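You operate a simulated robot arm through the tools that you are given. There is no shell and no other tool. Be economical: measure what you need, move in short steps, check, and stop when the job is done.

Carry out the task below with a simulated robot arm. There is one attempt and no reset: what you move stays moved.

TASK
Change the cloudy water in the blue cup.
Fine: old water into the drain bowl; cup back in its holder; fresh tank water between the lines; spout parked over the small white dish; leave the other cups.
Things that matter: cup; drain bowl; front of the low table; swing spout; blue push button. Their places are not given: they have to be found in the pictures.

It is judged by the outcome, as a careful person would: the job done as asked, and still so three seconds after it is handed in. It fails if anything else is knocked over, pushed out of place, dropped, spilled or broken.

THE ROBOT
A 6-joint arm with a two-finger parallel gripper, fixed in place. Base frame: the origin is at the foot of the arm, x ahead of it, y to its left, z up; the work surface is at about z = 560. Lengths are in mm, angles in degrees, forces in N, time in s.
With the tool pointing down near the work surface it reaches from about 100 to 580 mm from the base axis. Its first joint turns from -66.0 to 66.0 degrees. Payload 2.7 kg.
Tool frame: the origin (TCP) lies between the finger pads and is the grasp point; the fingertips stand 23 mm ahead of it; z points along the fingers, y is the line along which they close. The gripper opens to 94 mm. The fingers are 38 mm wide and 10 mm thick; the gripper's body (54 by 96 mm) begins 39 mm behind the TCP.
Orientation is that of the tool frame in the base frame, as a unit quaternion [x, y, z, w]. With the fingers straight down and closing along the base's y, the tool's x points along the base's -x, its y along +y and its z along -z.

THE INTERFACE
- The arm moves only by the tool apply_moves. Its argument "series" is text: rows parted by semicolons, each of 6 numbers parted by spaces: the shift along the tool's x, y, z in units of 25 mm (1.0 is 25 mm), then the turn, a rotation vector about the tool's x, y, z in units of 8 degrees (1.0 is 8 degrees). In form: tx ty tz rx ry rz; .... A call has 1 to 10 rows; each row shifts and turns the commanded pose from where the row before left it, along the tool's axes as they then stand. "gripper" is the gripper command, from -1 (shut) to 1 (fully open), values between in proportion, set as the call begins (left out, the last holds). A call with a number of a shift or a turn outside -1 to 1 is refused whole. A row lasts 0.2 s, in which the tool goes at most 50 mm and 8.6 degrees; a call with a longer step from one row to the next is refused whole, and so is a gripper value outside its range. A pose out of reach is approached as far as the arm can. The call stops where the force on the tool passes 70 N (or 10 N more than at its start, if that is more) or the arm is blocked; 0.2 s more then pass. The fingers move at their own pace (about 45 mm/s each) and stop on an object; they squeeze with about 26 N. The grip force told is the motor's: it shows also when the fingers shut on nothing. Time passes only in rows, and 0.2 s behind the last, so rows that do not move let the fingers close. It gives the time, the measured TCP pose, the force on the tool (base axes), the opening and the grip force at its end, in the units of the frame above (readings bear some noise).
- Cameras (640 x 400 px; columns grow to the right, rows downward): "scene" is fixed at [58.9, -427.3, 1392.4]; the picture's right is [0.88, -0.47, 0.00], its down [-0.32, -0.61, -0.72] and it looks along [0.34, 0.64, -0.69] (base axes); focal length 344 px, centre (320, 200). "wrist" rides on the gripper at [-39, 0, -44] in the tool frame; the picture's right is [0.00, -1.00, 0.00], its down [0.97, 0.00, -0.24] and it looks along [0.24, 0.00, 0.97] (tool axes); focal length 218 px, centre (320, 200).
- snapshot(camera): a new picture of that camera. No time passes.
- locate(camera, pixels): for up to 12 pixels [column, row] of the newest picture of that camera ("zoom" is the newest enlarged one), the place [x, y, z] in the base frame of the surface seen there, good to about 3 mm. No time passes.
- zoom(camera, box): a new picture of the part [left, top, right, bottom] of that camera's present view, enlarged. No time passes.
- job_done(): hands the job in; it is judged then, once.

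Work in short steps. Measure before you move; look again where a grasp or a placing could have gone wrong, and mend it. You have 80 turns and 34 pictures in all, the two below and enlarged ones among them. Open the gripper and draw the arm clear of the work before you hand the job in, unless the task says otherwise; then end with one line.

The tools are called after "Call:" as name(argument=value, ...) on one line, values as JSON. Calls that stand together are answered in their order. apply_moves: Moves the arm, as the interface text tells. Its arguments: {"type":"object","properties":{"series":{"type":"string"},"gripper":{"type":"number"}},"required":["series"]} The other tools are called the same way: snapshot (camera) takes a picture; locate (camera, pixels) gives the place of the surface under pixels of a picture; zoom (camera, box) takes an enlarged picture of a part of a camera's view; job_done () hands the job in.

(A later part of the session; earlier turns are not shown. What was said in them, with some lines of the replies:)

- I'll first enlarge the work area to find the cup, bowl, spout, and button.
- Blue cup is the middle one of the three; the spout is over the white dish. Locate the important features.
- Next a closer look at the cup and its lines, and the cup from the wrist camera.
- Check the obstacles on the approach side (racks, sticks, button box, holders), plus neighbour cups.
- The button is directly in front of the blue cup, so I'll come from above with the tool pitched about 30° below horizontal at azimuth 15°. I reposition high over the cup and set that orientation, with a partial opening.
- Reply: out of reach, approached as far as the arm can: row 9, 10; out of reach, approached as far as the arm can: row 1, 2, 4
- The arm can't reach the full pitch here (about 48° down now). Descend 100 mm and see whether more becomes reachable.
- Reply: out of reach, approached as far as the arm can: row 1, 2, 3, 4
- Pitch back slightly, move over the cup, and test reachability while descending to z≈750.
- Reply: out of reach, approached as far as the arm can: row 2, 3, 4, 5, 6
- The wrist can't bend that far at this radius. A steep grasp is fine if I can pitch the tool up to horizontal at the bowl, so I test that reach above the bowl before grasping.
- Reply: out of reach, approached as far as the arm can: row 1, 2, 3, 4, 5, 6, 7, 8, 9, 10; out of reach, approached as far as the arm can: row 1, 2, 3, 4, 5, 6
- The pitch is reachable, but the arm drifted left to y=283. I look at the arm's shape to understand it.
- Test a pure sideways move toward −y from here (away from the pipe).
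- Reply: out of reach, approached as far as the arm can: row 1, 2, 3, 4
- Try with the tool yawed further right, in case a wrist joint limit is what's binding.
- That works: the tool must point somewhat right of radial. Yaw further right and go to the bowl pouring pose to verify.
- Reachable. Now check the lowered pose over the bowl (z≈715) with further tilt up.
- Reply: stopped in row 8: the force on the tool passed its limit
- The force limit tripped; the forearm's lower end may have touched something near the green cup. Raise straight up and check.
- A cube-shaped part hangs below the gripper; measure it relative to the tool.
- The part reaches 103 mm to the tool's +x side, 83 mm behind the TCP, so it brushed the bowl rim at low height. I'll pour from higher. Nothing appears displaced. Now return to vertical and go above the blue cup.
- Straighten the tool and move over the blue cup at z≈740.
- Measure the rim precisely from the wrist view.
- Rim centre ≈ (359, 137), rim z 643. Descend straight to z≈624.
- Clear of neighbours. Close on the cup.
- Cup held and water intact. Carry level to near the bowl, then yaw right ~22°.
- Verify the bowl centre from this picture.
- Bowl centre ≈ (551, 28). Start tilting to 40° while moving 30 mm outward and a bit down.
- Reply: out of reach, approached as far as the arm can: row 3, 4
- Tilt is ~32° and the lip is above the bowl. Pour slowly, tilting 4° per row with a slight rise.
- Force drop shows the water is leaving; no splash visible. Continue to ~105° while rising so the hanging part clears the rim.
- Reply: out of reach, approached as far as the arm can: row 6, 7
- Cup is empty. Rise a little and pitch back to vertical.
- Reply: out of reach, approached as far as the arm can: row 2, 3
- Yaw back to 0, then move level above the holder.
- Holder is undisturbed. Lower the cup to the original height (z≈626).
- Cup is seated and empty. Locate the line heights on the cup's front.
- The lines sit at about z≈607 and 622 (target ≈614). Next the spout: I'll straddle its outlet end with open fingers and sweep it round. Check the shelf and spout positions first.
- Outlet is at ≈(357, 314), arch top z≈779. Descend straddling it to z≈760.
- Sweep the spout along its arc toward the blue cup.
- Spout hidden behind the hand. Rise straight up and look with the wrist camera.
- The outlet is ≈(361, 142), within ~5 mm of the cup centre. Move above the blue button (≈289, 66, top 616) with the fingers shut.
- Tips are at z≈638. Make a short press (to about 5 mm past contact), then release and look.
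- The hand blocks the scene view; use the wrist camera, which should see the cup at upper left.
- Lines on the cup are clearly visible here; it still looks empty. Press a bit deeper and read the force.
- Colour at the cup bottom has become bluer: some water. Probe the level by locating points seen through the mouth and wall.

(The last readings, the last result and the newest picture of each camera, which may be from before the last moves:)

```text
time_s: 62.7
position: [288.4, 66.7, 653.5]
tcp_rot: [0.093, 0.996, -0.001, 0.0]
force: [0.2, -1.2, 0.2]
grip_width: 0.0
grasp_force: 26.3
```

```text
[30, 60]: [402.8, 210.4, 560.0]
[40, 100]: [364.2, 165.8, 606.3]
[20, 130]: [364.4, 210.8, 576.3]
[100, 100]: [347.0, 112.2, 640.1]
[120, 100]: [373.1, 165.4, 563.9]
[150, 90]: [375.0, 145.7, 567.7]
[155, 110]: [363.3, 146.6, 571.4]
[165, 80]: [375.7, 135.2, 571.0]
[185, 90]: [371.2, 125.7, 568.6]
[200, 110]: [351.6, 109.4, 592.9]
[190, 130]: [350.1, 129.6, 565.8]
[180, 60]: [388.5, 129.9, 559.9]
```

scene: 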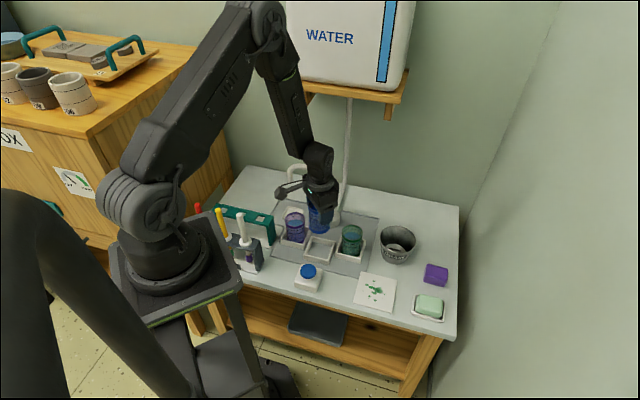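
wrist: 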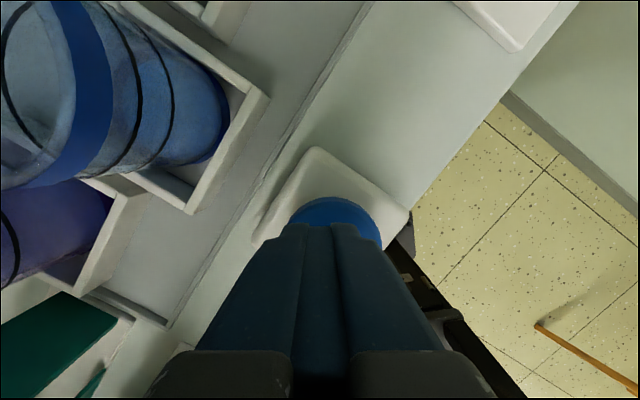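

Water surface looks to be roughly z≈571, so flow is around 10 mm/s. Hold the button ~2 s, release, and look.

Call:
apply_moves(series="0 0 0.5 0 0 0; 0 0 0.4 0 0 0; 0 0 0 0 0 0; 0 0 0 0 0 0; 0 0 0 0 0 0; 0 0 0 0 0 0; 0 0 0 0 0 0; 0 0 0 0 0 0; 0 0 -0.5 0 0 0; 0 0 -0.4 0 0 0")

Call:
snapshot(camera="wrist")

Call:
locate(camera="wrist", pixels=[[30, 60], [40, 100], [30, 80], [60, 60], [120, 100], [150, 90], [155, 110], [165, 80], [185, 90], [125, 60], [110, 80], [130, 130]])

```text
time_s: 64.9
position: [289.4, 68.6, 653.4]
tcp_rot: [0.094, 0.996, -0.001, 0.0]
force: [-0.2, -0.7, -0.3]
grip_width: 0.0
grasp_force: 25.9
```

```text
3 pictures are left
```

wrist: 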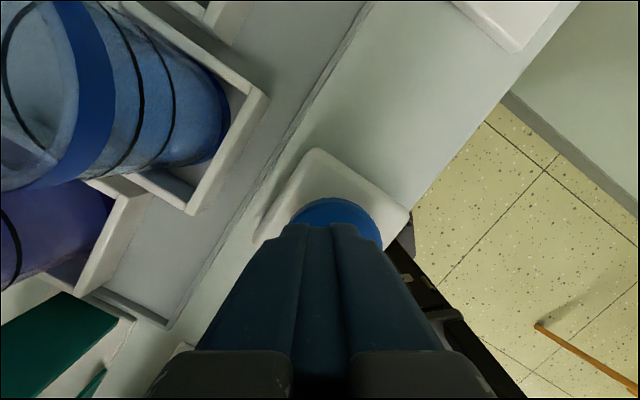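

```text
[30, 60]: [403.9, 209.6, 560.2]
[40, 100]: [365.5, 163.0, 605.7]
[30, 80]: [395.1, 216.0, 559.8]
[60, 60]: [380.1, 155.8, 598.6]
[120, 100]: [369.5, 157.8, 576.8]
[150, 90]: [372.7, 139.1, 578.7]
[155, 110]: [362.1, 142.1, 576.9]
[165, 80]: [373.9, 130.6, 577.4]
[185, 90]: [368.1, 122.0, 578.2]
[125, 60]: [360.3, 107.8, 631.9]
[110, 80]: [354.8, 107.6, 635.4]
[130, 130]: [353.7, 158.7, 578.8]
```

Surface is now uniformly at z≈577.5, so about 6–7 mm/s. Hold ~3.4 s more, then re-measure.

Call:
apply_moves(series="0 0 0.5 0 0 0; 0 0 0.4 0 0 0; 0 0 0 0 0 0; 0 0 0 0 0 0; 0 0 0 0 0 0; 0 0 0 0 0 0; 0 0 0 0 0 0; 0 0 0 0 0 0; 0 0 0 0 0 0; 0 0 0 0 0 0")

Call:
apply_moves(series="0 0 0 0 0 0; 0 0 0 0 0 0; 0 0 0 0 0 0; 0 0 0 0 0 0; 0 0 0 0 0 0; 0 0 0 0 0 0; 0 0 0 0 0 0; 0 0 0 0 0 0; 0 0 -0.5 0 0 0; 0 0 -0.4 0 0 0")

Call:
snapshot(camera="wrist")

Call:
locate(camera="wrist", pixels=[[30, 60], [40, 100], [30, 80], [60, 60], [120, 100], [150, 90], [155, 110], [165, 80], [185, 90], [125, 60], [110, 130], [130, 130]])

```text
time_s: 67.1
position: [288.3, 67.8, 631.1]
tcp_rot: [0.093, 0.996, -0.001, -0.001]
force: [-1.3, -0.5, 4.2]
grip_width: 0.0
grasp_force: 26.1
```

```text
time_s: 69.3
position: [288.4, 68.0, 653.3]
tcp_rot: [0.094, 0.996, 0.0, 0.0]
force: [-0.1, -0.1, 0.4]
grip_width: 0.0
grasp_force: 25.7
```

```text
2 pictures are left
```

wrist: 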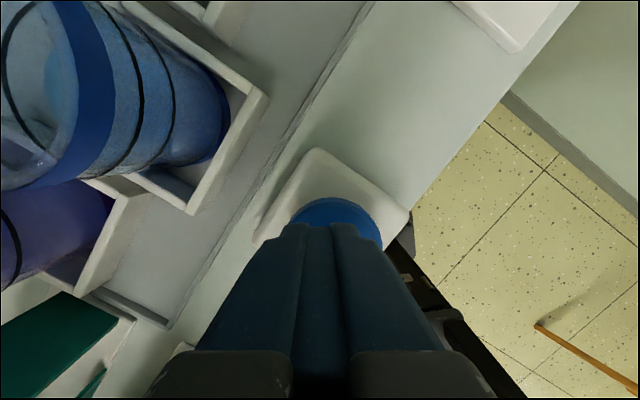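

```text
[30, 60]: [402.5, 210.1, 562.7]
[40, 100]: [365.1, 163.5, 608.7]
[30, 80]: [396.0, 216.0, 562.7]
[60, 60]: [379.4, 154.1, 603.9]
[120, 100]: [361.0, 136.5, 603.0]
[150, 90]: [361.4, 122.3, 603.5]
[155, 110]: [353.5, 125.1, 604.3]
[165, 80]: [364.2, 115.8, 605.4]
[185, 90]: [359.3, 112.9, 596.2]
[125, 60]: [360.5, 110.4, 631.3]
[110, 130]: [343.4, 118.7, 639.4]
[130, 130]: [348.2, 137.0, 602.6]
```

Level ≈603.4. Confirm the line heights by locating points on the black lines in this picture.

Call:
locate(camera="wrist", pixels=[[138, 70], [140, 80], [141, 90], [141, 100], [139, 112], [136, 125], [171, 80], [173, 90], [174, 100], [173, 112], [169, 128], [162, 145]])

```text
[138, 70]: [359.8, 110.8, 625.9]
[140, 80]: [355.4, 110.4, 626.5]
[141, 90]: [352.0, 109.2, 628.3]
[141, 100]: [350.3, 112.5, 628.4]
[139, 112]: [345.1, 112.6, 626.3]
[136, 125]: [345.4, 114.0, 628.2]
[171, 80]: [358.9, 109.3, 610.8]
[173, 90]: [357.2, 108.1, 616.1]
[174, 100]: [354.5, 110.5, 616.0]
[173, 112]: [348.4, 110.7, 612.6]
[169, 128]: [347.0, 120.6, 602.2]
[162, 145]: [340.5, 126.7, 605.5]
```

Lines ≈ 612 and 626 (combining both views), so aim for ≈618: hold ~1.8 s more.

Call:
apply_moves(series="0 0 0.5 0 0 0; 0 0 0.4 0 0 0; 0 0 0 0 0 0; 0 0 0 0 0 0; 0 0 0 0 0 0; 0 0 0 0 0 0; 0 0 0 0 0 0; 0 0 0 0 0 0; 0 0 0 0 0 0")

Call:
apply_moves(series="0 0 0 0 0 0; 0 0 -0.5 0 0 0; 0 0 -0.4 0 0 0")

Call:
snapshot(camera="wrist")

Call:
locate(camera="wrist", pixels=[[120, 100], [150, 90], [155, 110], [128, 80], [130, 110], [60, 60], [124, 100], [160, 80], [150, 120], [130, 130], [141, 90], [174, 96]])

```text
time_s: 71.3
position: [286.7, 66.9, 631.6]
tcp_rot: [0.094, 0.996, -0.001, 0.0]
force: [-1.1, -0.7, 2.9]
grip_width: 0.3
grasp_force: 25.7
```

```text
time_s: 72.1
position: [288.7, 68.4, 653.4]
tcp_rot: [0.093, 0.996, -0.001, 0.0]
force: [-0.9, -0.1, 0.0]
grip_width: 0.0
grasp_force: 26.1
```

```text
1 pictures are left
```

wrist: 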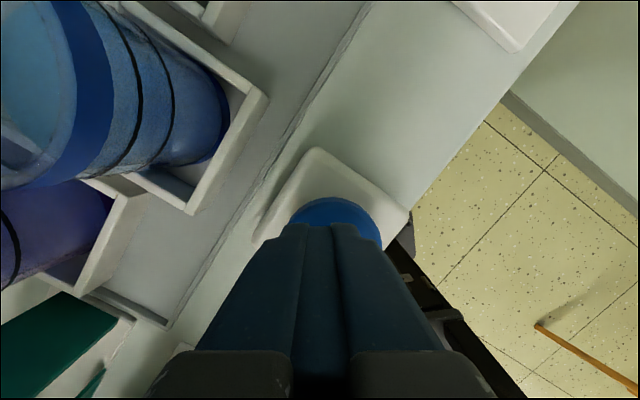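

```text
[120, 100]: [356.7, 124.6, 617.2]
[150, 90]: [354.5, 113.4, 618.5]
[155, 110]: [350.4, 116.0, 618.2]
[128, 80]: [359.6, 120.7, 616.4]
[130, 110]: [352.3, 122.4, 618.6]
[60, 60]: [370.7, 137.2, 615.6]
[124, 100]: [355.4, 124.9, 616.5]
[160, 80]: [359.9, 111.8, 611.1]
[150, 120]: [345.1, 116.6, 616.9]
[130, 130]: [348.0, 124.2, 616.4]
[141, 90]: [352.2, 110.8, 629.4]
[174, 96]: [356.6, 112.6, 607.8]
```

Level ≈617, between the lines and matching the neighbour cups. Now rise, yaw back, and return over the spout end.

Call:
apply_moves(series="0 0 -1 0 0 0; 0 0 -1 0 0 0; 0 0 -1 0 0 0; 0 0 -1 0 0 0; 0 0 -1 0 0 0; 0 0 -1 0 0 0; 0 0 -1 0 0 0; 0 0 -1 0 0 0; 0 0 0 0 0 -0.7; 0 0 0 0 0 -0.6", gripper=0.5)

Call:
apply_moves(series="-0.69 0.79 0 0 0 0; -0.69 0.79 0 0 0 0; -0.69 0.79 0 0 0 0; -0.69 0.79 0 0 0 0; 0 0 0 0 0 0")

```text
time_s: 74.3
position: [288.1, 68.2, 853.4]
tcp_rot: [0.002, 1.0, -0.001, 0.0]
force: [0.9, 0.4, 0.9]
grip_width: 70.5
grasp_force: 0.1
```

```text
time_s: 75.5
position: [358.1, 147.2, 853.0]
tcp_rot: [0.003, 1.0, -0.001, 0.0]
force: [0.0, 0.2, -0.1]
grip_width: 70.5
grasp_force: 0.0
```

Descend straddling the spout end.

Call:
apply_moves(series="0 0 0.6 0 0 0; 0 0 0.6 0 0 0; 0 0 0.6 0 0 0; 0 0 0.6 0 0 0; 0 0 0.6 0 0 0; 0 0 0.6 0 0 0; 0 0 0 0 0 0")

Call:
apply_moves(series="0.29 0.83 0 0 0 0; 0.29 0.83 0 0 0 0; 0.29 0.83 0 0 0 0; 0.16 0.8 0 0 0 0; 0.16 0.8 0 0 0 0; -0.18 0.78 0 0 0 0; -0.18 0.78 0 0 0 0; -0.49 0.5 0 0 0 0; -0.49 0.37 0 0 0 0; 0 0 0 0 0 0")

```text
time_s: 77.1
position: [358.4, 146.5, 762.2]
tcp_rot: [0.002, 1.0, -0.001, 0.0]
force: [1.0, 0.2, -0.4]
grip_width: 70.5
grasp_force: 0.2
```

```text
time_s: 79.3
position: [362.0, 309.8, 763.6]
tcp_rot: [0.002, 1.0, -0.001, 0.001]
force: [0.0, -0.8, 0.8]
grip_width: 70.1
grasp_force: 0.0
```

Rise clear and withdraw toward the starting pose, avoiding the shelf.

Call:
apply_moves(series="0 0 -0.9 0 0 0; 0 0 -0.9 0 0 0; 0 0 -0.9 0 0 0; 0 0 -0.9 0 0 0; 0 -1 0 0 0 0; 0 -1 0 0 0 0; 0 -1 0 0 0 0; 0 -1 0 0 0 0; 0 -0.7 -0.5 0 0 0; 0 0 -1 0 0 0")

Call:
apply_moves(series="-0.3 0 -1 0 0 0; -0.3 0 -1 0 0 0; -0.3 0 -1 0 0 0; -0.2 0 -1 0 0 0; 0 0 -0.5 0 0 0; 0 0 0 0 0 0", gripper=1)

Call:
zoom(camera="scene", box=[250, 150, 430, 290])

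Call:
locate(camera="scene", pixels=[[289, 181], [290, 172], [300, 166], [312, 165], [322, 168], [294, 210]])

```text
time_s: 81.5
position: [360.6, 191.6, 890.0]
tcp_rot: [0.002, 1.0, -0.001, 0.0]
force: [-0.4, 0.8, -1.0]
grip_width: 70.6
grasp_force: 0.2
```

```text
time_s: 82.9
position: [388.5, 192.8, 1002.6]
tcp_rot: [0.002, 1.0, -0.001, 0.0]
force: [0.2, 0.2, 1.1]
grip_width: 94.0
grasp_force: 0.1
```

```text
2.86 times, centred on (340, 220) of scene
```

zoom: 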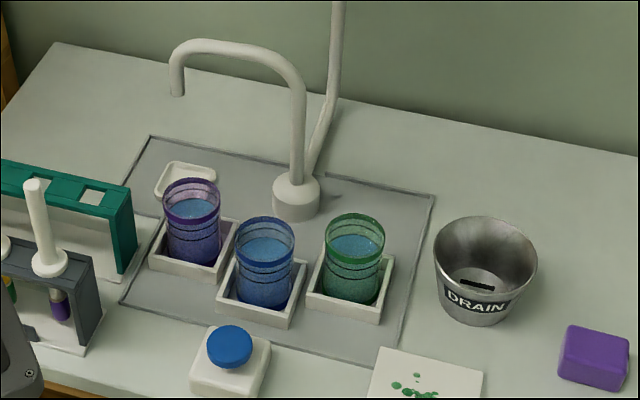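

```text
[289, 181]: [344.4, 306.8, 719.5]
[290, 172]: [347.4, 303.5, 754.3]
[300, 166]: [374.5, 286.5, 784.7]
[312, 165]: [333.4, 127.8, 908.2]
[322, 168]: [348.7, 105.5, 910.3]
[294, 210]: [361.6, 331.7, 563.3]
```

Outlet is at almost the same picture position as at the start. Check against the dish's centre.

Call:
locate(camera="zoom", pixels=[[156, 190], [170, 164], [215, 170], [190, 172], [172, 92], [181, 92], [176, 70], [176, 94], [265, 245], [270, 55], [200, 45]])

```text
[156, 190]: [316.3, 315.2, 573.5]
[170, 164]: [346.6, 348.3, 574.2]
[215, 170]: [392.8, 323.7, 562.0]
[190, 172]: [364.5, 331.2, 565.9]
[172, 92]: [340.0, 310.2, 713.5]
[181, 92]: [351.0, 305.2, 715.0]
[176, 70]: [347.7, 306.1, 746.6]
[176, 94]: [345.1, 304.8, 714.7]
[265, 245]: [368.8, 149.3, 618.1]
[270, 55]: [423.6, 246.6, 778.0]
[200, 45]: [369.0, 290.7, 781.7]
```

Call:
job_done()

```text
The job is handed in.
```

The blue cup's cloudy water went into the drain bowl. The cup is back in its holder with fresh tank water between the lines, the spout is parked over the white dish, and the other cups look undisturbed. One slip: while testing reach, the gripper tripped its force limit over the drain bowl, probably against the rim, and the pictures showed nothing moved or spilled.
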